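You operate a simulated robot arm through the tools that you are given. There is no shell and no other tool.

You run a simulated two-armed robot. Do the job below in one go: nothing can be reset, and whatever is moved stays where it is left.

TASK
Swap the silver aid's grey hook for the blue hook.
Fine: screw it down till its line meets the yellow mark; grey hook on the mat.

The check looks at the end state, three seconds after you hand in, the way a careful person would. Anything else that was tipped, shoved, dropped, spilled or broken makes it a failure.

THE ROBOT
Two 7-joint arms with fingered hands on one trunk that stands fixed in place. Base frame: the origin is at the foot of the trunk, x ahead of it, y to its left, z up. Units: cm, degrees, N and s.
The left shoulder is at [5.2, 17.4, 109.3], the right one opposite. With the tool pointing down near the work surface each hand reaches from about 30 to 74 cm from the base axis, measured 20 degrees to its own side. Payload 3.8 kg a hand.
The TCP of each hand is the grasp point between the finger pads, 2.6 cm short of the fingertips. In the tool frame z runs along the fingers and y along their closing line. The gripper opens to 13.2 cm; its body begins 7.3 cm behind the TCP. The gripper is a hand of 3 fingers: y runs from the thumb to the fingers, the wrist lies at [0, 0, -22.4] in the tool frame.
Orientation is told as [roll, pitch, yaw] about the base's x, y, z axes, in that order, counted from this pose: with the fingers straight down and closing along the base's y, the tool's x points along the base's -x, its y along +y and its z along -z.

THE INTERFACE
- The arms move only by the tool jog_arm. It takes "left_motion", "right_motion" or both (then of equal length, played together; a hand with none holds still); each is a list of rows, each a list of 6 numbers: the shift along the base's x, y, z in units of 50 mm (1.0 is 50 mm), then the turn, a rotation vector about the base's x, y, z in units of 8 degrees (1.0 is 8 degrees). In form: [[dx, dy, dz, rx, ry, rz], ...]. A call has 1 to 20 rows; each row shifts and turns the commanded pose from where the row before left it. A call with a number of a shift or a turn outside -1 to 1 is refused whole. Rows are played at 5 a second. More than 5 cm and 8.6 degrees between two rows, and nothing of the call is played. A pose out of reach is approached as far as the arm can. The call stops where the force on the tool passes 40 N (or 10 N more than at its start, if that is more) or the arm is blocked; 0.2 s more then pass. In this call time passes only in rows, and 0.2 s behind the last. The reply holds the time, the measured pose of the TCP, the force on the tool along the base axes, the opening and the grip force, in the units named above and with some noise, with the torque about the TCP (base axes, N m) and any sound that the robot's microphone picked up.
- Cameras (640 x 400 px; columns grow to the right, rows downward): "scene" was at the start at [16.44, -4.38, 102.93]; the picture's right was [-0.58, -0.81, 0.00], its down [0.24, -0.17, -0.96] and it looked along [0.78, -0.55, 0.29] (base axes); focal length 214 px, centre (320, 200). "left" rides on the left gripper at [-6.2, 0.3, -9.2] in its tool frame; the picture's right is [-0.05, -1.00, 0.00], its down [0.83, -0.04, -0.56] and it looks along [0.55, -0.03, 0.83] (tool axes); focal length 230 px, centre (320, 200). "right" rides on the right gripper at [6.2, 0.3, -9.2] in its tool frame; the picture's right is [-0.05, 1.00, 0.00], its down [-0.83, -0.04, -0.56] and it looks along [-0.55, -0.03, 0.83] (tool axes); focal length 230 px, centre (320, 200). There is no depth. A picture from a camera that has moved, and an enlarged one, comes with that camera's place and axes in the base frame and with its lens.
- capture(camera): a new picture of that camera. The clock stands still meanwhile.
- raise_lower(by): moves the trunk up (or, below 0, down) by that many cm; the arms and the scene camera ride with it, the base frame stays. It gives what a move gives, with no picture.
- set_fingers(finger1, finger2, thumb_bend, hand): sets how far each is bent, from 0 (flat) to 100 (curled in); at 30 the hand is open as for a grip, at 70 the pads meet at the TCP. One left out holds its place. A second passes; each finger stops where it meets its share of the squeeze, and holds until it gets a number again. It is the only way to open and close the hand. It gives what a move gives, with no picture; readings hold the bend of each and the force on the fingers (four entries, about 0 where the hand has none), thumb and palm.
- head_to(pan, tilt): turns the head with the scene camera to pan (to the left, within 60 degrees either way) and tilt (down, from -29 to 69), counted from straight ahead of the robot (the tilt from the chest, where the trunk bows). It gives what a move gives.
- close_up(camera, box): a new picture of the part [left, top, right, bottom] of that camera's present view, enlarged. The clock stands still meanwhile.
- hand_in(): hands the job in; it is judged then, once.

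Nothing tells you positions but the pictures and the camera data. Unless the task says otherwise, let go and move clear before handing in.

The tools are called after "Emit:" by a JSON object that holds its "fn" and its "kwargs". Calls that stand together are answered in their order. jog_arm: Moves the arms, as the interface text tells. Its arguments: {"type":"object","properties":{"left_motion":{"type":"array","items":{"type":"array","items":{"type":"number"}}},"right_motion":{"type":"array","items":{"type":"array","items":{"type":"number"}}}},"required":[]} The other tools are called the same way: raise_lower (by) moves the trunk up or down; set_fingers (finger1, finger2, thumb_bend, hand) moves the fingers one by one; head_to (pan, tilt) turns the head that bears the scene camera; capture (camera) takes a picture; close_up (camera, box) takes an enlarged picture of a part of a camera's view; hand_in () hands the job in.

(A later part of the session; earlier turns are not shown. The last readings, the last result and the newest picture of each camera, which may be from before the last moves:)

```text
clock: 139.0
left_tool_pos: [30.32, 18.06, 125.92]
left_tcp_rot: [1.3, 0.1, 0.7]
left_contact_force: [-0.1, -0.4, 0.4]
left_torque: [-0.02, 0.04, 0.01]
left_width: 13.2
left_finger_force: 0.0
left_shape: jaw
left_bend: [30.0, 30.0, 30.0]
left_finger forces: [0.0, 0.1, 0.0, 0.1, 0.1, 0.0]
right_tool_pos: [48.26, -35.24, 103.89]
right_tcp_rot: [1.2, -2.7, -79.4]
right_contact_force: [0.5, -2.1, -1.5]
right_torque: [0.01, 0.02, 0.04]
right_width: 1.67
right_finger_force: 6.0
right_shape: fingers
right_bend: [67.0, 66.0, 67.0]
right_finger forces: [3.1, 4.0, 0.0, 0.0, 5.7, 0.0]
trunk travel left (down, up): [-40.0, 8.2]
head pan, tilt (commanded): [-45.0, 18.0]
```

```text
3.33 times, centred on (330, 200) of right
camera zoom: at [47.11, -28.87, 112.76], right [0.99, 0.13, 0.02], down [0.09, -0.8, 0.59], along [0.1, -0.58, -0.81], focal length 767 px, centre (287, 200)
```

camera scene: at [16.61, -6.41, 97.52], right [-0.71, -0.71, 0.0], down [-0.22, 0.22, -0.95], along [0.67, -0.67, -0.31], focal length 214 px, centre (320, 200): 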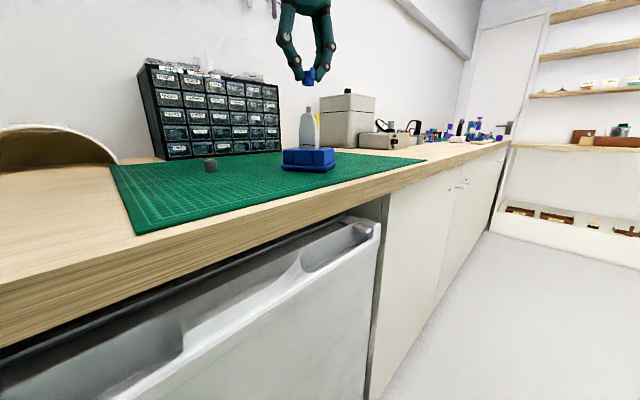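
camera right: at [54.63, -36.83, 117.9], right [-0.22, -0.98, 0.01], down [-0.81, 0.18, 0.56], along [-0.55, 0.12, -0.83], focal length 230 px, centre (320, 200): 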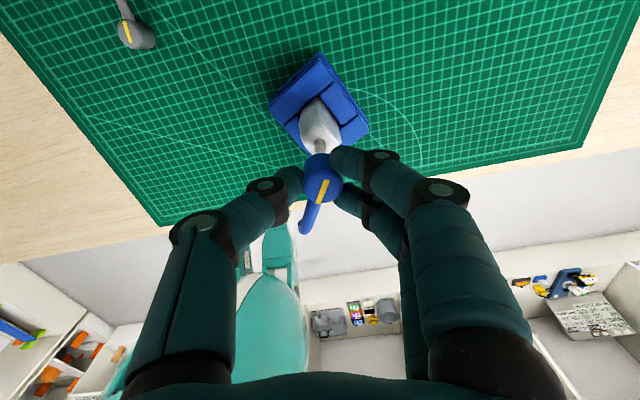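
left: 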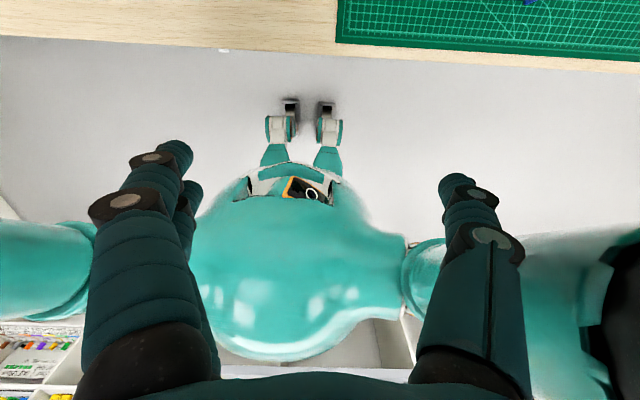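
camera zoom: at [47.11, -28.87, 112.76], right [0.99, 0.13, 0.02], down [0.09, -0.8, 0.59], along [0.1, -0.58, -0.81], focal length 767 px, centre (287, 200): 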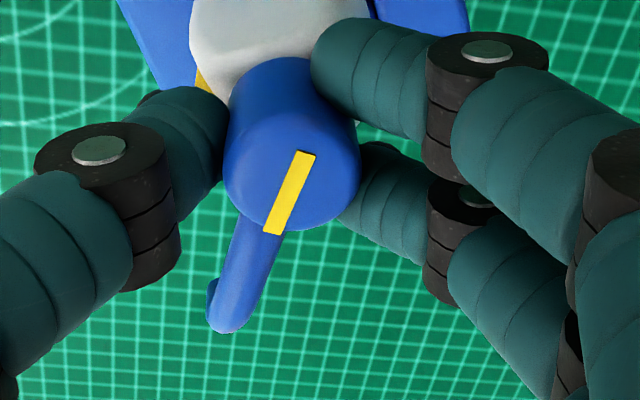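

Thread is pulling down nicely (gap ≈0.17 cm, ~48° left). Next 24°.

Emit:
{"fn": "jog_arm", "kwargs": {"right_motion": [[0.002, -0.006, -0.004, 0, 0, 0], [0.0029, 0.0016, -0.004, 0, 0, -0.75], [0.0031, 0.0013, -0.004, 0, 0, -0.75], [0.0032, 0.001, -0.004, 0, 0, -0.75], [0.0033, 0.0007, -0.004, 0, 0, -0.75]]}}

Emit:
{"fn": "close_up", "kwargs": {"camera": "scene", "box": [294, 85, 326, 115]}}

Emit:
{"fn": "close_up", "kwargs": {"camera": "right", "box": [250, 140, 410, 260]}}

```text
clock: 140.2
left_tool_pos: [30.32, 18.1, 126.04]
left_tcp_rot: [1.3, 0.1, 0.6]
left_contact_force: [0.3, 0.7, 0.4]
left_torque: [-0.01, -0.02, -0.05]
left_width: 13.19
left_finger_force: 0.1
left_shape: jaw
left_bend: [30.0, 30.0, 30.0]
left_finger forces: [0.1, 0.0, 0.0, 0.0, 0.1, 0.0]
right_tool_pos: [48.38, -35.51, 103.93]
right_tcp_rot: [1.2, -2.6, -103.4]
right_contact_force: [-0.1, 3.0, -1.8]
right_torque: [0.06, 0.0, 0.02]
right_width: 1.66
right_finger_force: 6.9
right_shape: fingers
right_bend: [67.0, 66.0, 67.0]
right_finger forces: [4.2, 3.0, 0.0, 0.0, 6.3, 0.1]
trunk travel left (down, up): [-40.0, 8.2]
head pan, tilt (commanded): [-45.0, 18.0]
```

```text
13.33 times, centred on (310, 100) of scene
camera zoom: at [16.61, -6.39, 97.52], right [-0.71, -0.71, 0.0], down [-0.22, 0.22, -0.95], along [0.67, -0.67, -0.31], focal length 2860 px, centre (453, 1533)
```

zoom: 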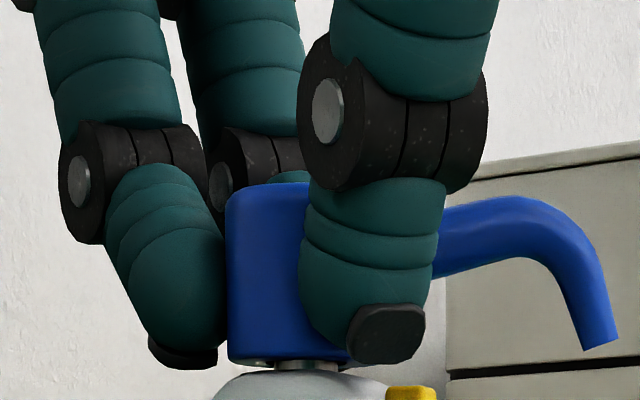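

```text
3.33 times, centred on (330, 200) of right
camera zoom: at [49.92, -29.04, 112.67], right [0.96, -0.28, 0.02], down [-0.24, -0.77, 0.59], along [-0.15, -0.57, -0.81], focal length 767 px, centre (287, 200)
```

zoom: 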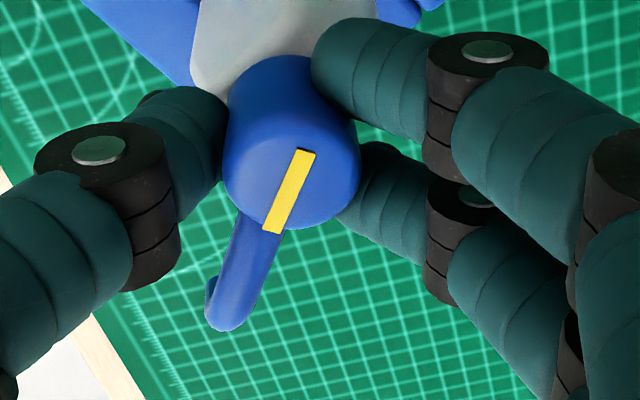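

24° left. I relieve the small side force and turn another 12°.

Emit:
{"fn": "jog_arm", "kwargs": {"right_motion": [[0, 0.008, -0.004, 0, 0, 0], [0.0033, 0.0003, -0.004, 0, 0, -0.75], [0.0034, 0, -0.004, 0, 0, -0.75]]}}

Emit:
{"fn": "close_up", "kwargs": {"camera": "scene", "box": [294, 85, 326, 115]}}

Emit:
{"fn": "close_up", "kwargs": {"camera": "right", "box": [250, 140, 410, 260]}}

```text
clock: 141.0
left_tool_pos: [30.25, 17.98, 125.9]
left_tcp_rot: [1.4, 0.1, 0.6]
left_contact_force: [-0.3, 0.1, -0.7]
left_torque: [0.03, 0.04, -0.01]
left_width: 13.18
left_finger_force: 0.0
left_shape: jaw
left_bend: [30.0, 30.0, 30.0]
left_finger forces: [0.0, 0.0, 0.0, 0.0, 0.0, 0.0]
right_tool_pos: [48.35, -35.38, 103.73]
right_tcp_rot: [1.2, -2.7, -115.4]
right_contact_force: [0.9, 2.4, 0.0]
right_torque: [0.05, -0.04, 0.0]
right_width: 1.65
right_finger_force: 6.7
right_shape: fingers
right_bend: [67.0, 66.0, 67.0]
right_finger forces: [4.1, 3.7, 0.1, 0.0, 5.9, 0.0]
trunk travel left (down, up): [-40.0, 8.2]
head pan, tilt (commanded): [-45.0, 18.0]
```

```text
13.33 times, centred on (310, 100) of scene
camera zoom: at [16.62, -6.4, 97.52], right [-0.71, -0.71, 0.0], down [-0.22, 0.22, -0.95], along [0.67, -0.67, -0.31], focal length 2860 px, centre (453, 1533)
```

zoom: 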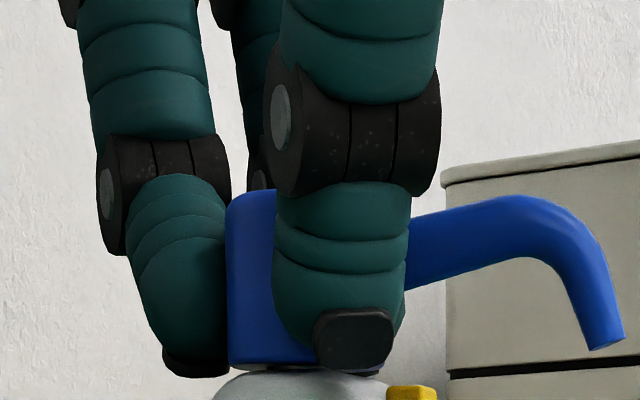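

```text
3.33 times, centred on (330, 200) of right
camera zoom: at [51.21, -29.49, 112.57], right [0.88, -0.47, 0.02], down [-0.39, -0.7, 0.59], along [-0.26, -0.53, -0.81], focal length 767 px, centre (287, 200)
```

zoom: 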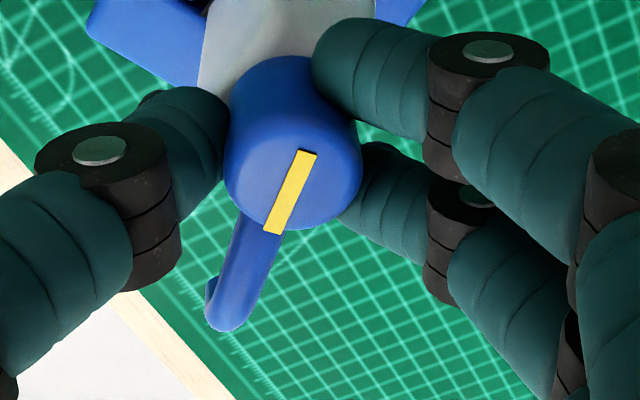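

About 12° left. I go 8° more and then will look from above to fine-tune.

Emit:
{"fn": "jog_arm", "kwargs": {"right_motion": [[0.002, 0.005, 0, 0, 0, 0], [0.0033, -0.0004, -0.003, 0, 0, -0.5], [0.0033, -0.0005, -0.002, 0, 0, -0.5]]}}

Emit:
{"fn": "close_up", "kwargs": {"camera": "right", "box": [250, 140, 410, 260]}}

Emit:
{"fn": "close_up", "kwargs": {"camera": "scene", "box": [294, 85, 326, 115]}}

```text
clock: 141.8
left_tool_pos: [30.22, 18.04, 126.0]
left_tcp_rot: [1.3, 0.1, 0.6]
left_contact_force: [0.5, 0.0, 0.0]
left_torque: [-0.01, -0.03, 0.02]
left_width: 13.16
left_finger_force: 0.1
left_shape: jaw
left_bend: [30.0, 30.0, 30.0]
left_finger forces: [0.1, 0.1, 0.0, 0.0, 0.0, 0.0]
right_tool_pos: [48.47, -35.3, 103.67]
right_tcp_rot: [1.1, -2.5, -123.3]
right_contact_force: [2.4, 1.0, 0.1]
right_torque: [0.02, -0.06, 0.02]
right_width: 1.65
right_finger_force: 6.7
right_shape: fingers
right_bend: [67.0, 66.0, 67.0]
right_finger forces: [4.4, 3.8, 0.0, 0.0, 5.6, 0.0]
trunk travel left (down, up): [-40.0, 8.2]
head pan, tilt (commanded): [-45.0, 18.0]
```

```text
3.33 times, centred on (330, 200) of right
camera zoom: at [52.0, -29.94, 112.55], right [0.81, -0.59, 0.02], down [-0.49, -0.64, 0.59], along [-0.34, -0.49, -0.81], focal length 767 px, centre (287, 200)
```

zoom: 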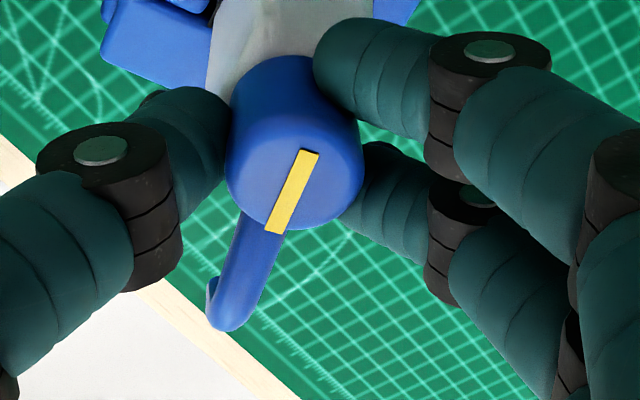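

```text
13.33 times, centred on (310, 100) of scene
camera zoom: at [16.63, -6.4, 97.52], right [-0.71, -0.71, 0.0], down [-0.22, 0.22, -0.95], along [0.67, -0.67, -0.31], focal length 2860 px, centre (453, 1533)
```

zoom: 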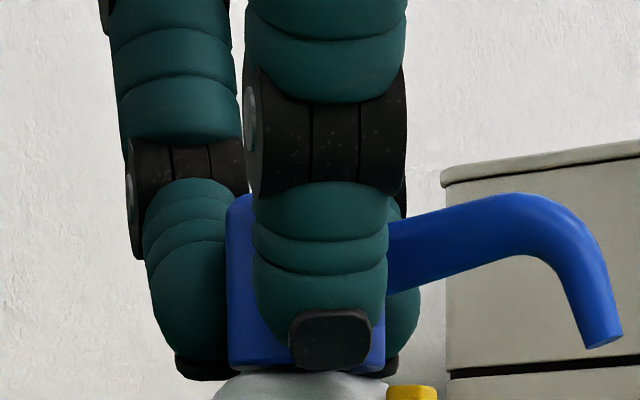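

By the line's angle in the hand view it is about 7–8° short. I turn 6° more and check for torque.

Emit:
{"fn": "jog_arm", "kwargs": {"right_motion": [[0.006, 0.002, 0, 0, 0, 0], [0.0033, -0.0006, -0.002, 0, 0, -0.4], [0.0033, -0.0008, -0.002, 0, 0, -0.4]]}}

Emit:
{"fn": "close_up", "kwargs": {"camera": "right", "box": [250, 140, 410, 260]}}

```text
clock: 142.6
left_tool_pos: [30.37, 18.01, 126.21]
left_tcp_rot: [1.4, 0.1, 0.6]
left_contact_force: [-0.5, -0.6, 0.3]
left_torque: [-0.03, -0.03, 0.01]
left_width: 13.2
left_finger_force: 0.1
left_shape: jaw
left_bend: [30.0, 30.0, 30.0]
left_finger forces: [0.0, 0.1, 0.1, 0.0, 0.0, 0.0]
right_tool_pos: [48.37, -35.46, 103.62]
right_tcp_rot: [1.0, -2.6, -129.8]
right_contact_force: [-1.2, 1.1, 0.1]
right_torque: [0.05, 0.04, 0.02]
right_width: 1.66
right_finger_force: 6.4
right_shape: fingers
right_bend: [67.0, 66.0, 67.0]
right_finger forces: [3.3, 3.5, 0.0, 0.0, 6.9, 0.0]
trunk travel left (down, up): [-40.0, 8.2]
head pan, tilt (commanded): [-45.0, 18.0]
```

```text
3.33 times, centred on (330, 200) of right
camera zoom: at [52.67, -30.4, 112.53], right [0.73, -0.68, 0.02], down [-0.56, -0.58, 0.59], along [-0.39, -0.45, -0.81], focal length 767 px, centre (287, 200)
```

zoom: 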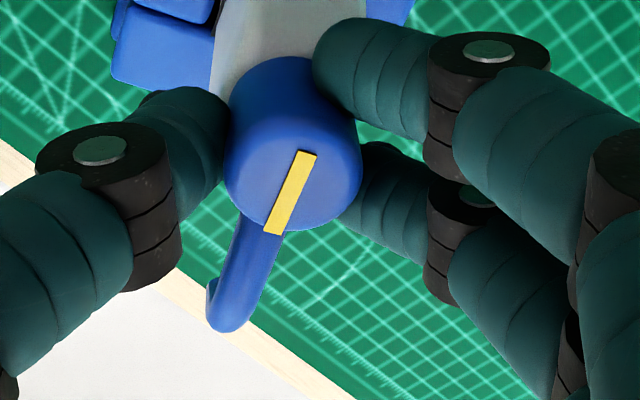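

It's at ≈210° with no slip. I release, back off upward, and return to the original reference viewpoint to compare line and mark precisely.

Emit:
{"fn": "set_fingers", "kwargs": {"hand": "right", "finger1": 60, "finger2": 60, "thumb_bend": 60}}

Emit:
{"fn": "set_fingers", "kwargs": {"hand": "right", "finger1": 42, "finger2": 42, "thumb_bend": 42}}

Emit:
{"fn": "jog_arm", "kwargs": {"right_motion": [[0, 0, 0.3, 0, 0, 0], [0, 0, 0.6, 0, 0, 0], [0, 0, 0.6, 0, 0, 0], [0, 0, 0.45, 0, 0, 0]]}}

Emit:
{"fn": "jog_arm", "kwargs": {"right_motion": [[-0.1, -0.02, 0, 0, 0, 0.953], [-0.1, -0.03, 0, 0, 0, 0.953], [-0.1, -0.03, 0, 0, 0, 0.953], [-0.1, -0.03, 0, 0, 0, 0.953], [-0.1, -0.03, 0, 0, 0, 0.953], [-0.1, -0.03, 0, 0, 0, 0.953], [-0.1, -0.03, 0, 0, 0, 0.953], [-0.1, -0.03, 0, 0, 0, 0.953], [-0.1, -0.03, 0, 0, 0, 0.953], [-0.1, -0.03, 0, 0, 0, 0.953], [-0.1, -0.03, 0, 0, 0, 0.953], [-0.1, -0.03, 0, 0, 0, 0.953], [-0.1, -0.03, 0, 0, 0, 0.953], [-0.1, -0.03, 0, 0, 0, 0.953], [-0.1, -0.03, 0, 0, 0, 0.953], [-0.1, -0.01, 0, 0, 0, 0.953], [-0.04, 0, 0, 0, 0, 0.953]]}}

Emit:
{"fn": "jog_arm", "kwargs": {"right_motion": [[0, 0, 0, -0.09, 0.29, 0]]}}

Emit:
{"fn": "capture", "kwargs": {"camera": "right"}}

Emit:
{"fn": "close_up", "kwargs": {"camera": "scene", "box": [280, 85, 340, 175]}}

```text
clock: 143.6
left_tool_pos: [30.27, 17.95, 125.88]
left_tcp_rot: [1.3, 0.1, 0.6]
left_contact_force: [-0.1, -0.1, -0.5]
left_torque: [-0.03, 0.0, -0.01]
left_width: 13.18
left_finger_force: 0.1
left_shape: jaw
left_bend: [30.0, 30.0, 30.0]
left_finger forces: [0.0, 0.0, 0.0, 0.1, 0.0, 0.0]
right_tool_pos: [48.43, -35.39, 103.59]
right_tcp_rot: [1.2, -2.6, -129.7]
right_contact_force: [-0.1, 0.0, 0.2]
right_torque: [-0.02, 0.03, -0.01]
right_width: 3.43
right_finger_force: 0.0
right_shape: fingers
right_bend: [60.0, 60.0, 60.0]
right_finger forces: [0.0, 0.1, 0.2, 0.1, 0.0, 0.0]
trunk travel left (down, up): [-40.0, 8.2]
head pan, tilt (commanded): [-45.0, 18.0]
```

```text
clock: 144.6
left_tool_pos: [30.28, 17.96, 125.97]
left_tcp_rot: [1.4, 0.0, 0.6]
left_contact_force: [0.5, -0.6, 0.1]
left_torque: [-0.01, -0.01, 0.01]
left_width: 13.18
left_finger_force: 0.1
left_shape: jaw
left_bend: [30.0, 30.0, 30.0]
left_finger forces: [0.1, 0.1, 0.0, 0.1, 0.1, 0.1]
right_tool_pos: [48.35, -35.46, 103.64]
right_tcp_rot: [1.3, -2.6, -129.7]
right_contact_force: [0.2, 0.0, 0.7]
right_torque: [-0.03, 0.0, -0.02]
right_width: 9.43
right_finger_force: 0.1
right_shape: fingers
right_bend: [42.0, 42.0, 42.0]
right_finger forces: [0.1, 0.1, 0.0, 0.1, 0.1, 0.0]
trunk travel left (down, up): [-40.0, 8.2]
head pan, tilt (commanded): [-45.0, 18.0]
```

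```text
clock: 145.6
left_tool_pos: [30.28, 18.06, 126.05]
left_tcp_rot: [1.4, 0.1, 0.7]
left_contact_force: [-0.9, -0.1, -0.7]
left_torque: [0.0, -0.03, 0.01]
left_width: 13.18
left_finger_force: 0.1
left_shape: jaw
left_bend: [30.0, 30.0, 30.0]
left_finger forces: [0.0, 0.0, 0.0, 0.0, 0.1, 0.0]
right_tool_pos: [48.41, -35.48, 113.38]
right_tcp_rot: [1.1, -2.6, -129.7]
right_contact_force: [-0.1, 0.0, 0.0]
right_torque: [0.03, 0.02, -0.02]
right_width: 9.41
right_finger_force: 0.0
right_shape: fingers
right_bend: [42.0, 42.0, 42.0]
right_finger forces: [0.0, 0.0, 0.0, 0.1, 0.0, 0.1]
trunk travel left (down, up): [-40.0, 8.2]
head pan, tilt (commanded): [-45.0, 18.0]
```

```text
clock: 149.2
left_tool_pos: [30.38, 18.09, 126.05]
left_tcp_rot: [1.2, 0.1, 0.6]
left_contact_force: [0.4, -0.1, -0.7]
left_torque: [0.0, 0.0, 0.0]
left_width: 13.2
left_finger_force: 0.1
left_shape: jaw
left_bend: [30.0, 30.0, 30.0]
left_finger forces: [0.1, 0.0, 0.1, 0.0, 0.0, 0.0]
right_tool_pos: [40.25, -37.64, 113.35]
right_tcp_rot: [1.2, -2.6, -0.1]
right_contact_force: [-0.2, 0.0, 0.2]
right_torque: [-0.03, 0.01, 0.03]
right_width: 9.42
right_finger_force: 0.1
right_shape: fingers
right_bend: [42.0, 42.0, 42.0]
right_finger forces: [0.0, 0.1, 0.1, 0.0, 0.0, 0.0]
trunk travel left (down, up): [-40.0, 8.2]
head pan, tilt (commanded): [-45.0, 18.0]
```

```text
clock: 149.6
left_tool_pos: [30.34, 17.86, 125.98]
left_tcp_rot: [1.4, 0.1, 0.5]
left_contact_force: [-0.1, -0.7, 0.3]
left_torque: [-0.01, 0.01, -0.01]
left_width: 13.21
left_finger_force: 0.0
left_shape: jaw
left_bend: [30.0, 30.0, 30.0]
left_finger forces: [0.0, 0.1, 0.0, 0.0, 0.0, 0.1]
right_tool_pos: [40.38, -37.65, 113.37]
right_tcp_rot: [0.4, -0.3, -0.1]
right_contact_force: [0.9, 0.0, -0.5]
right_torque: [-0.02, 0.0, -0.01]
right_width: 9.44
right_finger_force: 0.0
right_shape: fingers
right_bend: [42.0, 42.0, 42.0]
right_finger forces: [0.0, 0.1, 0.0, 0.0, 0.0, 0.0]
trunk travel left (down, up): [-40.0, 8.2]
head pan, tilt (commanded): [-45.0, 18.0]
```

```text
taken
camera right: at [34.04, -37.31, 122.53], right [0.05, 1.0, 0.01], down [0.83, -0.05, 0.56], along [0.56, -0.02, -0.83], focal length 230 px, centre (320, 200)
```

right: 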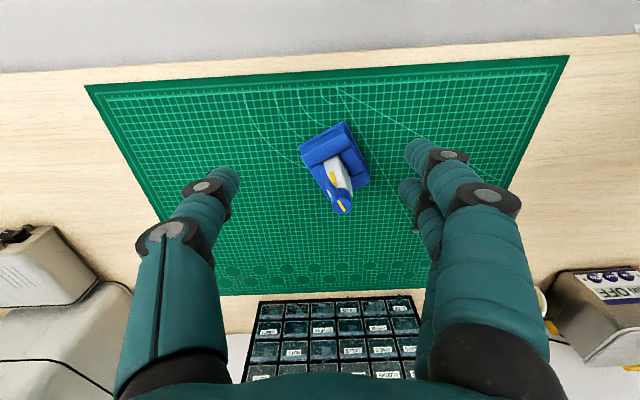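

```text
4.44 times, centred on (310, 130) of scene
camera zoom: at [16.62, -6.41, 97.52], right [-0.71, -0.71, 0.0], down [-0.22, 0.22, -0.95], along [0.67, -0.67, -0.31], focal length 953 px, centre (364, 511)
```

zoom: 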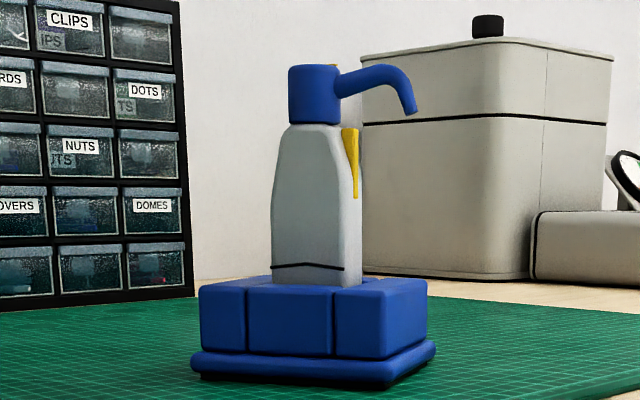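

Emit:
{"fn": "close_up", "kwargs": {"camera": "right", "box": [290, 115, 386, 220]}}

Emit:
{"fn": "close_up", "kwargs": {"camera": "right", "box": [320, 160, 364, 220]}}

Emit:
{"fn": "close_up", "kwargs": {"camera": "scene", "box": [294, 95, 340, 130]}}

Emit:
{"fn": "head_to", "kwargs": {"pan": -35, "tilt": 20}}

Emit:
{"fn": "close_up", "kwargs": {"camera": "scene", "box": [335, 80, 415, 130]}}

```text
3.81 times, centred on (338, 168) of right
camera zoom: at [34.04, -37.31, 122.53], right [0.05, 1.0, 0.01], down [0.83, -0.05, 0.56], along [0.56, -0.02, -0.83], focal length 876 px, centre (251, 324)
```

zoom: 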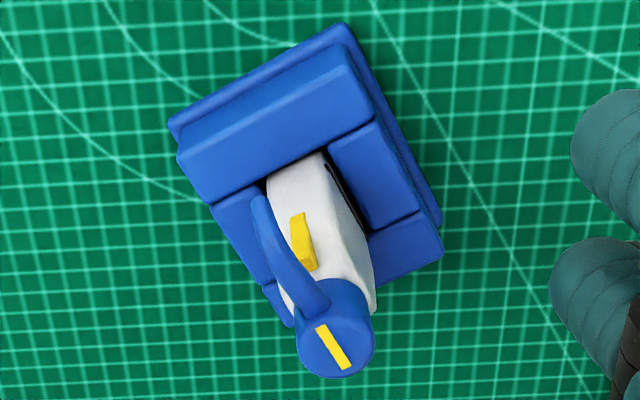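

```text
6.67 times, centred on (342, 190) of right
camera zoom: at [34.04, -37.31, 122.53], right [0.05, 1.0, 0.01], down [0.83, -0.05, 0.56], along [0.56, -0.02, -0.83], focal length 1534 px, centre (173, 267)
```

zoom: 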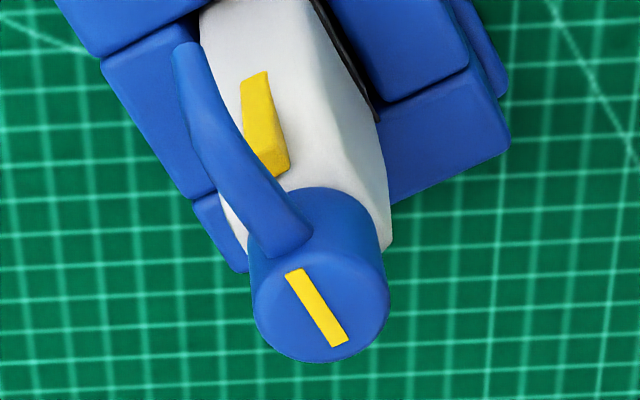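

```text
11.43 times, centred on (317, 112) of scene
camera zoom: at [16.62, -6.41, 97.52], right [-0.71, -0.71, 0.0], down [-0.22, 0.22, -0.95], along [0.67, -0.67, -0.31], focal length 2451 px, centre (354, 1200)
```

zoom: 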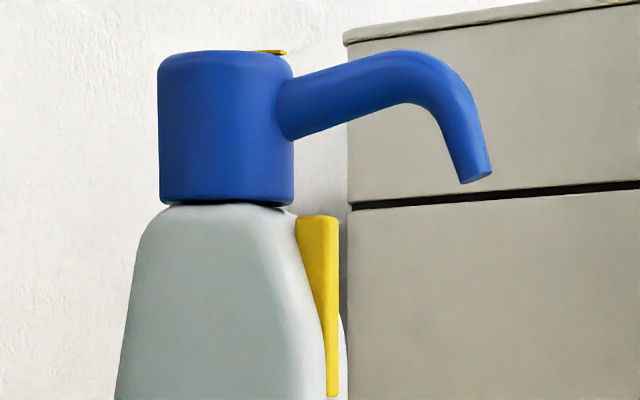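

```text
clock: 150.3
left_tool_pos: [30.29, 18.06, 126.11]
left_tcp_rot: [1.3, 0.1, 0.6]
left_contact_force: [0.8, 0.8, 0.5]
left_torque: [-0.02, -0.05, -0.01]
left_width: 13.19
left_finger_force: 0.0
left_shape: jaw
left_bend: [30.0, 30.0, 30.0]
left_finger forces: [0.0, 0.0, 0.1, 0.0, 0.0, 0.0]
right_tool_pos: [40.26, -37.5, 113.31]
right_tcp_rot: [0.4, -0.3, -0.2]
right_contact_force: [0.3, 0.1, 0.6]
right_torque: [0.02, 0.02, 0.03]
right_width: 9.4
right_finger_force: 0.0
right_shape: fingers
right_bend: [42.0, 42.0, 42.0]
right_finger forces: [0.0, 0.0, 0.0, 0.0, 0.1, 0.0]
trunk travel left (down, up): [-40.0, 8.2]
head pan, tilt (commanded): [-35.0, 20.0]
```

```text
8.00 times, centred on (375, 105) of scene
camera zoom: at [17.63, -5.16, 97.2], right [-0.57, -0.82, 0.0], down [-0.28, 0.2, -0.94], along [0.77, -0.54, -0.34], focal length 1716 px, centre (-120, 960)
```

zoom: 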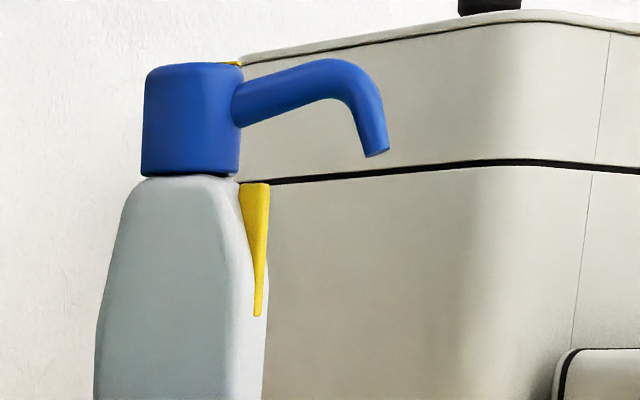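

The blue hook sits flush and its line looks aligned with the mark within a couple of degrees. For a precise check I'll take a straight-down view by tilting the hand so its camera looks vertically onto the hook.

Emit:
{"fn": "set_fingers", "kwargs": {"hand": "right", "finger1": 30, "finger2": 30, "thumb_bend": 30}}

Emit:
{"fn": "jog_arm", "kwargs": {"right_motion": [[0.3, 0.06, 0.05, 0, 0.85, 0], [0.35, 0.07, 0.05, 0, 0.85, 0], [0.35, 0.07, 0, 0, 0.85, 0], [0.35, 0.07, 0, 0, 0.85, 0], [0.27, 0.08, 0, 0, 0.81, 0]]}}

Emit:
{"fn": "capture", "kwargs": {"camera": "right"}}

```text
clock: 151.3
left_tool_pos: [30.27, 18.09, 126.06]
left_tcp_rot: [1.2, 0.1, 0.6]
left_contact_force: [0.3, -0.5, 0.7]
left_torque: [0.0, 0.03, -0.03]
left_width: 13.19
left_finger_force: 0.1
left_shape: jaw
left_bend: [30.0, 30.0, 30.0]
left_finger forces: [0.0, 0.1, 0.0, 0.0, 0.0, 0.1]
right_tool_pos: [40.39, -37.64, 113.49]
right_tcp_rot: [0.5, -0.2, -0.3]
right_contact_force: [-0.4, 0.3, 0.1]
right_torque: [0.01, 0.05, 0.02]
right_width: 13.4
right_finger_force: 0.1
right_shape: fingers
right_bend: [30.0, 30.0, 30.0]
right_finger forces: [0.1, 0.1, 0.0, 0.0, 0.0, 0.0]
trunk travel left (down, up): [-40.0, 8.2]
head pan, tilt (commanded): [-35.0, 20.0]
```

```text
clock: 152.5
left_tool_pos: [30.35, 17.93, 126.0]
left_tcp_rot: [1.4, 0.1, 0.7]
left_contact_force: [0.6, 0.2, 0.4]
left_torque: [-0.05, -0.02, -0.01]
left_width: 13.22
left_finger_force: 0.0
left_shape: jaw
left_bend: [30.0, 30.0, 30.0]
left_finger forces: [0.0, 0.0, 0.1, 0.1, 0.1, 0.0]
right_tool_pos: [47.78, -36.04, 113.65]
right_tcp_rot: [0.3, 33.0, -0.5]
right_contact_force: [0.7, -0.4, -0.5]
right_torque: [0.01, -0.02, 0.0]
right_width: 13.4
right_finger_force: 0.0
right_shape: fingers
right_bend: [30.0, 30.0, 30.0]
right_finger forces: [0.0, 0.0, 0.1, 0.1, 0.0, 0.0]
right hand out of reach, approached as far as the arm can: row 5
trunk travel left (down, up): [-40.0, 8.2]
head pan, tilt (commanded): [-35.0, 20.0]
```

```text
taken
camera right: at [47.61, -35.75, 124.71], right [0.05, 1.0, -0.02], down [1.0, -0.05, 0.01], along [0.01, -0.03, -1.0], focal length 230 px, centre (320, 200)
```

right: 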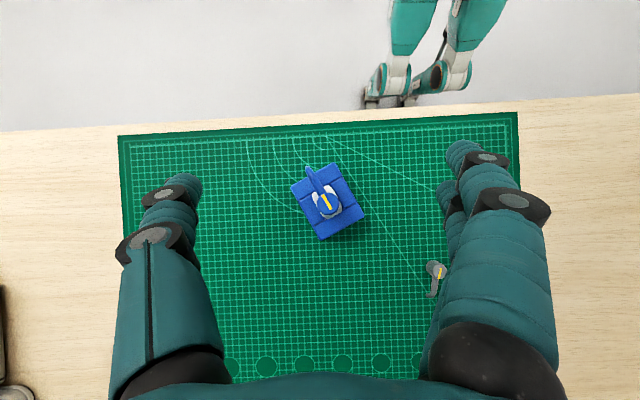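

The straight-down view works; zooming in on the hook and vise.

Emit:
{"fn": "close_up", "kwargs": {"camera": "right", "box": [280, 155, 376, 245]}}

Emit:
{"fn": "close_up", "kwargs": {"camera": "right", "box": [300, 160, 360, 225]}}

Emit:
{"fn": "close_up", "kwargs": {"camera": "right", "box": [310, 180, 350, 220]}}

```text
4.44 times, centred on (328, 200) of right
camera zoom: at [47.61, -35.75, 124.71], right [0.05, 1.0, -0.02], down [1.0, -0.05, 0.01], along [0.01, -0.03, -1.0], focal length 1022 px, centre (284, 200)
```

zoom: 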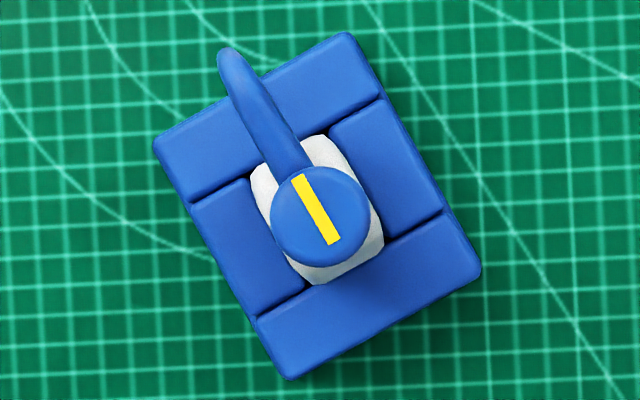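

```text
6.15 times, centred on (330, 192) of right
camera zoom: at [47.61, -35.75, 124.71], right [0.05, 1.0, -0.02], down [1.0, -0.05, 0.01], along [0.01, -0.03, -1.0], focal length 1416 px, centre (258, 246)
```

zoom: 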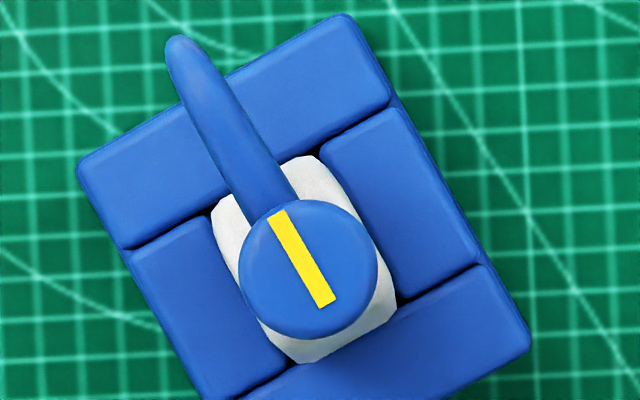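

```text
10.00 times, centred on (330, 200) of right
camera zoom: at [47.61, -35.75, 124.71], right [0.05, 1.0, -0.02], down [1.0, -0.05, 0.01], along [0.01, -0.03, -1.0], focal length 2301 px, centre (220, 200)
```

zoom: 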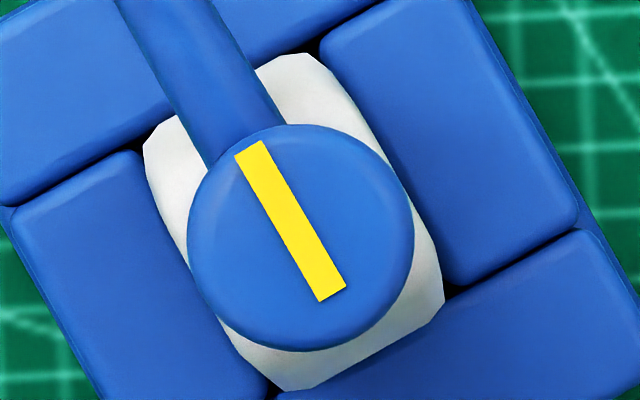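

Top-down, the line is at ≈206.9° versus the vise/aid axis ≈206.2° – aligned within about 1°. Now I verify that the vise and aid are in their original place.

Emit:
{"fn": "close_up", "kwargs": {"camera": "scene", "box": [320, 130, 420, 170]}}

Emit:
{"fn": "close_up", "kwargs": {"camera": "scene", "box": [310, 70, 430, 170]}}

Emit:
{"fn": "close_up", "kwargs": {"camera": "right", "box": [410, 245, 460, 310]}}

```text
6.40 times, centred on (370, 150) of scene
camera zoom: at [17.61, -5.22, 97.2], right [-0.57, -0.82, 0.0], down [-0.28, 0.2, -0.94], along [0.77, -0.54, -0.34], focal length 1373 px, centre (0, 520)
```

zoom: 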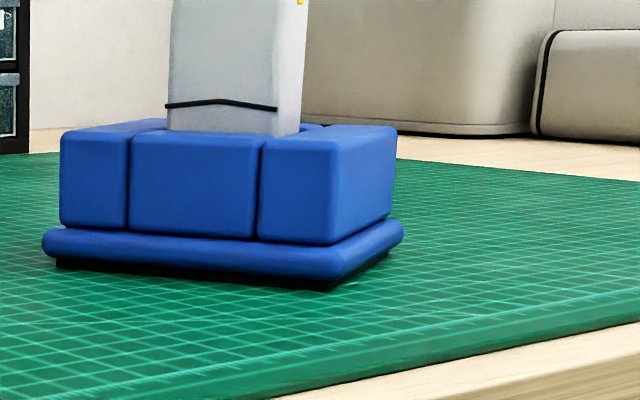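

```text
4.00 times, centred on (370, 120) of scene
camera zoom: at [17.61, -5.22, 97.2], right [-0.57, -0.82, 0.0], down [-0.28, 0.2, -0.94], along [0.77, -0.54, -0.34], focal length 858 px, centre (120, 520)
```

zoom: 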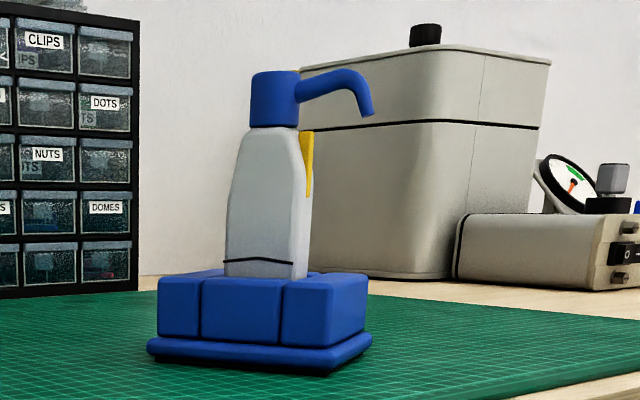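

```text
6.15 times, centred on (435, 278) of right
camera zoom: at [47.61, -35.75, 124.71], right [0.05, 1.0, -0.02], down [1.0, -0.05, 0.01], along [0.01, -0.03, -1.0], focal length 1416 px, centre (-388, -277)
```

zoom: 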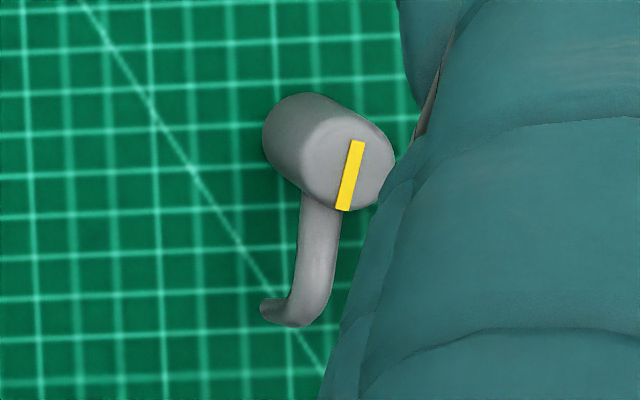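

Vise and aid are exactly where they were, the blue hook is flush. One more oblique check of the mark from the other side to rule out bias.

Emit:
{"fn": "jog_arm", "kwargs": {"right_motion": [[0, 0, 0.1, 0, -0.85, 0], [0, 0, 0.1, 0, -0.85, 0], [0, -0.1, 0, 0, -0.85, 0], [0, -0.1, 0, 0, -0.85, 0], [0, -0.1, 0, 0, -0.76, 0]]}}

Emit:
{"fn": "jog_arm", "kwargs": {"right_motion": [[-0.05, -0.12, -0.05, 0, 0, 0.98], [-0.05, -0.12, -0.05, 0, 0, 0.98], [-0.05, -0.12, -0.05, 0, 0, 0.98], [-0.05, -0.12, -0.05, 0, 0, 0.98], [-0.05, -0.12, -0.05, 0, 0, 0.98], [-0.05, -0.12, -0.05, 0, 0, 0.98], [-0.05, -0.12, -0.05, 0, 0, 0.98], [-0.05, -0.12, -0.05, 0, 0, 0.98], [-0.05, -0.12, 0, 0, 0, 0.98]]}}

Emit:
{"fn": "capture", "kwargs": {"camera": "right"}}

```text
clock: 153.7
left_tool_pos: [30.39, 18.04, 126.0]
left_tcp_rot: [1.3, 0.1, 0.7]
left_contact_force: [0.6, 0.1, -0.9]
left_torque: [0.02, 0.0, 0.03]
left_width: 13.18
left_finger_force: 0.0
left_shape: jaw
left_bend: [30.0, 30.0, 30.0]
left_finger forces: [0.0, 0.0, 0.0, 0.0, 0.1, 0.1]
right_tool_pos: [47.99, -37.33, 114.65]
right_tcp_rot: [0.4, -0.1, -0.2]
right_contact_force: [-0.1, -0.1, 0.8]
right_torque: [0.02, 0.01, -0.02]
right_width: 13.43
right_finger_force: 0.0
right_shape: fingers
right_bend: [30.0, 30.0, 30.0]
right_finger forces: [0.0, 0.0, 0.1, 0.1, 0.0, 0.0]
trunk travel left (down, up): [-40.0, 8.2]
head pan, tilt (commanded): [-35.0, 20.0]
```

```text
clock: 155.7
left_tool_pos: [30.39, 17.98, 126.01]
left_tcp_rot: [1.3, 0.1, 0.6]
left_contact_force: [-0.4, 0.4, -0.2]
left_torque: [0.01, 0.02, 0.02]
left_width: 13.21
left_finger_force: 0.0
left_shape: jaw
left_bend: [30.0, 30.0, 30.0]
left_finger forces: [0.0, 0.0, 0.0, 0.0, 0.0, 0.1]
right_tool_pos: [45.71, -42.81, 112.56]
right_tcp_rot: [0.4, 0.1, 70.6]
right_contact_force: [0.4, 0.1, -0.2]
right_torque: [-0.01, -0.02, -0.02]
right_width: 13.4
right_finger_force: 0.1
right_shape: fingers
right_bend: [30.0, 30.0, 30.0]
right_finger forces: [0.0, 0.1, 0.0, 0.0, 0.1, 0.0]
trunk travel left (down, up): [-40.0, 8.2]
head pan, tilt (commanded): [-35.0, 20.0]
```

```text
taken
camera right: at [43.41, -48.54, 121.73], right [-0.92, 0.38, 0.01], down [0.32, 0.77, 0.55], along [0.21, 0.51, -0.83], focal length 230 px, centre (320, 200)
```

right: 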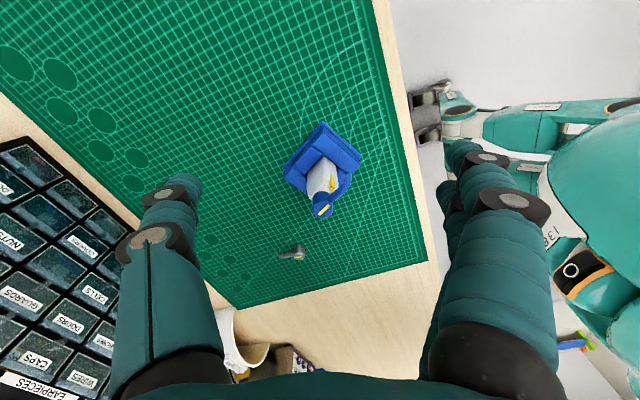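

Emit:
{"fn": "close_up", "kwargs": {"camera": "right", "box": [290, 145, 360, 225]}}

Emit:
{"fn": "close_up", "kwargs": {"camera": "right", "box": [305, 160, 350, 222]}}

```text
5.00 times, centred on (325, 185) of right
camera zoom: at [43.41, -48.54, 121.73], right [-0.92, 0.38, 0.01], down [0.32, 0.77, 0.55], along [0.21, 0.51, -0.83], focal length 1150 px, centre (295, 275)
```

zoom: 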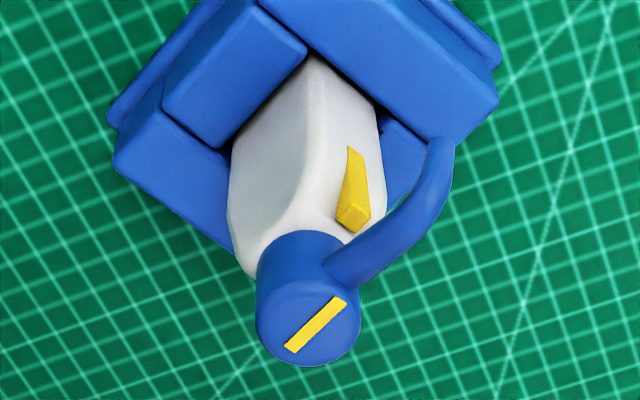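

```text
6.45 times, centred on (328, 191) of right
camera zoom: at [43.41, -48.54, 121.73], right [-0.92, 0.38, 0.01], down [0.32, 0.77, 0.55], along [0.21, 0.51, -0.83], focal length 1484 px, centre (272, 258)
```

zoom: 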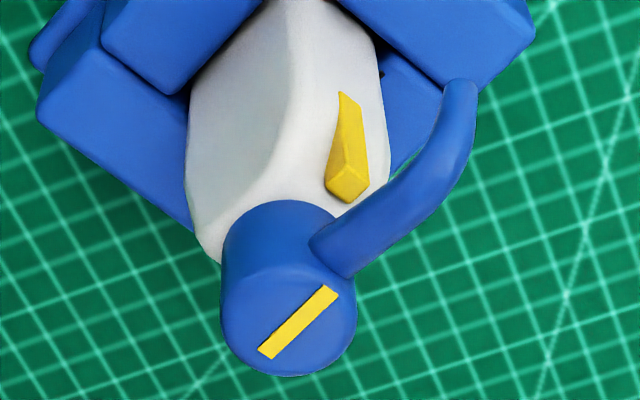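

The line measures 206–208° in three views, same as the grey hook's original angle and the mark/vise axis within about 1–2°, and the collar sits flush. Everything is released, so I retract the right hand clear.

Emit:
{"fn": "jog_arm", "kwargs": {"right_motion": [[-0.1, -0.05, 0.6, 0, 0, -0.9], [-0.2, -0.05, 0.6, 0, 0, -0.9], [-0.3, 0, 0.6, 0, 0, -0.9], [-0.4, 0, 0.4, 0, 0, -0.9], [-0.5, 0, 0.2, 0, 0, -0.9], [-0.5, 0, 0.1, 0, 0, -0.9], [-0.5, 0, 0, 0, 0, -0.9], [-0.4, 0, 0, 0, 0, -0.9]]}}

Emit:
{"fn": "capture", "kwargs": {"camera": "scene"}}

Emit:
{"fn": "close_up", "kwargs": {"camera": "scene", "box": [335, 80, 415, 130]}}

Emit:
{"fn": "close_up", "kwargs": {"camera": "right", "box": [260, 120, 440, 260]}}

```text
clock: 157.5
left_tool_pos: [30.33, 18.03, 126.08]
left_tcp_rot: [1.3, 0.0, 0.6]
left_contact_force: [-0.6, -0.1, -1.1]
left_torque: [0.0, -0.01, -0.03]
left_width: 13.2
left_finger_force: 0.1
left_shape: jaw
left_bend: [30.0, 30.0, 30.0]
left_finger forces: [0.1, 0.1, 0.1, 0.1, 0.1, 0.0]
right_tool_pos: [31.23, -43.33, 125.15]
right_tcp_rot: [0.4, 0.0, 12.7]
right_contact_force: [-0.3, -0.3, 0.1]
right_torque: [0.01, 0.01, -0.03]
right_width: 13.39
right_finger_force: 0.1
right_shape: fingers
right_bend: [30.0, 30.0, 30.0]
right_finger forces: [0.1, 0.1, 0.1, 0.0, 0.1, 0.0]
trunk travel left (down, up): [-40.0, 8.2]
head pan, tilt (commanded): [-35.0, 20.0]
```

```text
taken
camera scene: at [17.63, -5.16, 97.2], right [-0.57, -0.82, 0.0], down [-0.28, 0.2, -0.94], along [0.77, -0.54, -0.34], focal length 214 px, centre (320, 200)
```

scene: 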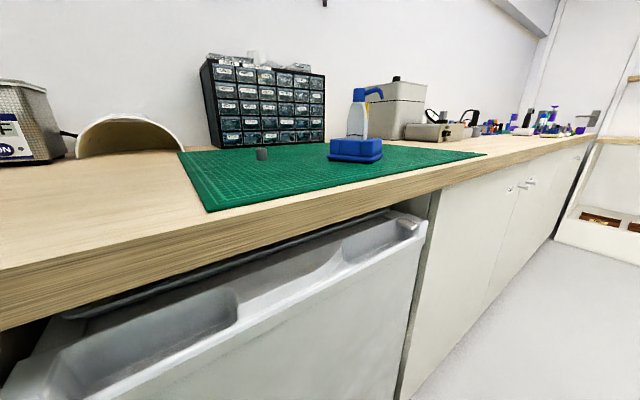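

```text
8.00 times, centred on (375, 105) of scene
camera zoom: at [17.63, -5.16, 97.2], right [-0.57, -0.82, 0.0], down [-0.28, 0.2, -0.94], along [0.77, -0.54, -0.34], focal length 1716 px, centre (-120, 960)
```

zoom: 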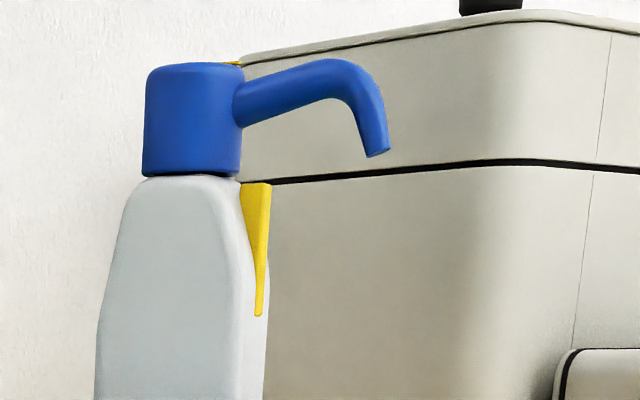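

```text
2.86 times, centred on (350, 190) of right
camera zoom: at [25.13, -44.3, 134.28], right [-0.17, 0.99, 0.01], down [0.82, 0.14, 0.55], along [0.54, 0.1, -0.83], focal length 657 px, centre (234, 229)
```

zoom: 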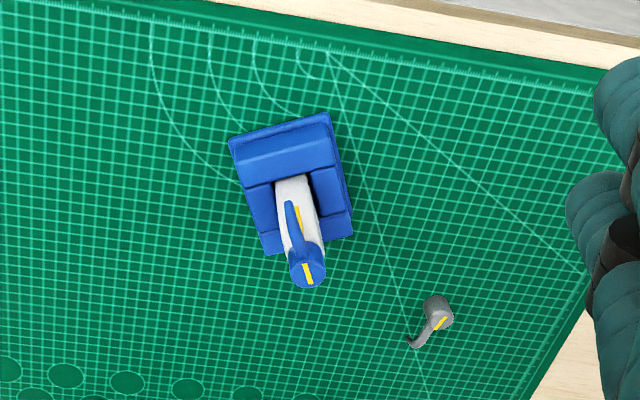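

The result looks right. Before handing in I want to be certain the thread really holds (not just resting), so I'll go back for one gentle tug test with a light grip.

Emit:
{"fn": "jog_arm", "kwargs": {"right_motion": [[0.19, 0.087, -0.1, 0, 0, -0.977], [0.19, 0.087, -0.1, 0, 0, -0.977], [0.19, 0.087, -0.1, 0, 0, -0.977], [0.19, 0.087, -0.1, 0, 0, -0.977], [0.19, 0.087, -0.1, 0, 0, -0.977], [0.19, 0.087, -0.1, 0, 0, -0.977], [0.19, 0.087, -0.1, 0, 0, -0.977], [0.19, 0.087, -0.1, 0, 0, -0.977], [0.19, 0.087, -0.1, 0, 0, -0.977], [0.19, 0.087, -0.1, 0, 0, -0.977], [0.19, 0.087, -0.1, 0, 0, -0.977], [0.19, 0.087, -0.1, 0, 0, -0.977], [0.19, 0.087, -0.1, 0, 0, -0.977], [0.19, 0.087, -0.1, 0, 0, -0.977], [0.19, 0.087, -0.1, 0, 0, -0.977], [0.19, 0.087, -0.1, 0, 0, -0.977], [0.19, 0.087, -0.1, 0, 0, -0.977], [0.19, 0.087, -0.1, 0, 0, -0.977]]}}

Emit:
{"fn": "set_fingers", "kwargs": {"hand": "right", "finger1": 45, "finger2": 45, "thumb_bend": 45}}

Emit:
{"fn": "close_up", "kwargs": {"camera": "right", "box": [250, 60, 410, 260]}}

```text
clock: 161.3
left_tool_pos: [30.32, 18.13, 126.03]
left_tcp_rot: [1.4, 0.1, 0.7]
left_contact_force: [0.2, 0.1, 0.5]
left_torque: [-0.01, 0.02, 0.02]
left_width: 13.2
left_finger_force: 0.1
left_shape: jaw
left_bend: [30.0, 30.0, 30.0]
left_finger forces: [0.0, 0.1, 0.0, 0.0, 0.0, 0.0]
right_tool_pos: [48.37, -35.48, 116.09]
right_tcp_rot: [0.5, 0.1, -128.1]
right_contact_force: [0.0, -0.1, 0.2]
right_torque: [-0.03, 0.0, 0.0]
right_width: 13.41
right_finger_force: 0.0
right_shape: fingers
right_bend: [30.0, 30.0, 30.0]
right_finger forces: [0.1, 0.1, 0.0, 0.0, 0.1, 0.0]
trunk travel left (down, up): [-40.0, 8.2]
head pan, tilt (commanded): [-35.0, 20.0]
```

```text
clock: 162.3
left_tool_pos: [30.34, 17.86, 126.03]
left_tcp_rot: [1.4, 0.2, 0.6]
left_contact_force: [1.1, 0.6, -0.2]
left_torque: [0.0, 0.01, -0.01]
left_width: 13.2
left_finger_force: 0.0
left_shape: jaw
left_bend: [30.0, 30.0, 30.0]
left_finger forces: [0.0, 0.0, 0.1, 0.1, 0.0, 0.0]
right_tool_pos: [48.27, -35.54, 116.0]
right_tcp_rot: [0.4, 0.1, -128.1]
right_contact_force: [-0.3, -0.5, -0.9]
right_torque: [0.02, 0.0, 0.02]
right_width: 8.54
right_finger_force: 0.1
right_shape: fingers
right_bend: [45.0, 45.0, 45.0]
right_finger forces: [0.1, 0.0, 0.0, 0.1, 0.0, 0.0]
trunk travel left (down, up): [-40.0, 8.2]
head pan, tilt (commanded): [-35.0, 20.0]
```

```text
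2.00 times, centred on (330, 160) of right
camera zoom: at [52.27, -30.85, 125.25], right [0.76, -0.66, 0.01], down [-0.55, -0.63, 0.55], along [-0.36, -0.42, -0.83], focal length 460 px, centre (300, 280)
```

zoom: 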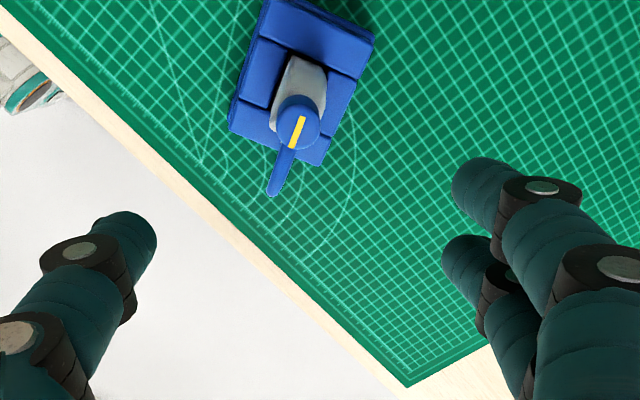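

Emit:
{"fn": "jog_arm", "kwargs": {"right_motion": [[0.004, 0, -0.7, 0, 0, 0], [0, 0, -0.7, 0, 0, 0], [0, 0, -0.6, 0, 0, 0], [0, 0, -0.35, 0, 0, 0], [0, 0, -0.12, 0, 0, 0]]}}

Emit:
{"fn": "set_fingers", "kwargs": {"hand": "right", "finger1": 60, "finger2": 60, "thumb_bend": 60}}

Emit:
{"fn": "close_up", "kwargs": {"camera": "right", "box": [250, 140, 410, 260]}}

```text
clock: 163.5
left_tool_pos: [30.2, 18.06, 126.03]
left_tcp_rot: [1.3, 0.1, 0.6]
left_contact_force: [0.7, 0.1, 0.3]
left_torque: [-0.02, -0.01, -0.02]
left_width: 13.2
left_finger_force: 0.0
left_shape: jaw
left_bend: [30.0, 30.0, 30.0]
left_finger forces: [0.0, 0.1, 0.0, 0.0, 0.0, 0.0]
right_tool_pos: [48.4, -35.5, 103.82]
right_tcp_rot: [0.4, 0.2, -127.9]
right_contact_force: [0.5, -1.0, 0.1]
right_torque: [0.02, -0.02, 0.01]
right_width: 8.52
right_finger_force: 0.1
right_shape: fingers
right_bend: [45.0, 45.0, 45.0]
right_finger forces: [0.0, 0.0, 0.1, 0.0, 0.0, 0.0]
trunk travel left (down, up): [-40.0, 8.2]
head pan, tilt (commanded): [-35.0, 20.0]
```

```text
clock: 164.5
left_tool_pos: [30.39, 18.05, 126.12]
left_tcp_rot: [1.3, 0.2, 0.7]
left_contact_force: [-0.6, 0.7, 0.2]
left_torque: [0.04, 0.02, 0.01]
left_width: 13.19
left_finger_force: 0.1
left_shape: jaw
left_bend: [30.0, 30.0, 30.0]
left_finger forces: [0.1, 0.0, 0.1, 0.0, 0.1, 0.0]
right_tool_pos: [48.36, -35.55, 103.83]
right_tcp_rot: [0.4, 0.2, -128.0]
right_contact_force: [0.2, -0.1, -0.1]
right_torque: [0.0, 0.02, -0.02]
right_width: 3.54
right_finger_force: 0.1
right_shape: fingers
right_bend: [60.0, 60.0, 60.0]
right_finger forces: [0.0, 0.0, 0.0, 0.0, 0.0, 0.0]
trunk travel left (down, up): [-40.0, 8.2]
head pan, tilt (commanded): [-35.0, 20.0]
```

```text
3.33 times, centred on (330, 200) of right
camera zoom: at [52.26, -30.81, 112.99], right [0.76, -0.66, 0.01], down [-0.55, -0.63, 0.55], along [-0.36, -0.42, -0.83], focal length 767 px, centre (287, 200)
```

zoom: 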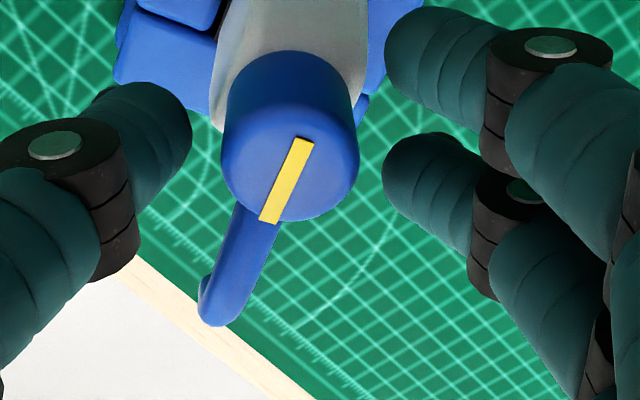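

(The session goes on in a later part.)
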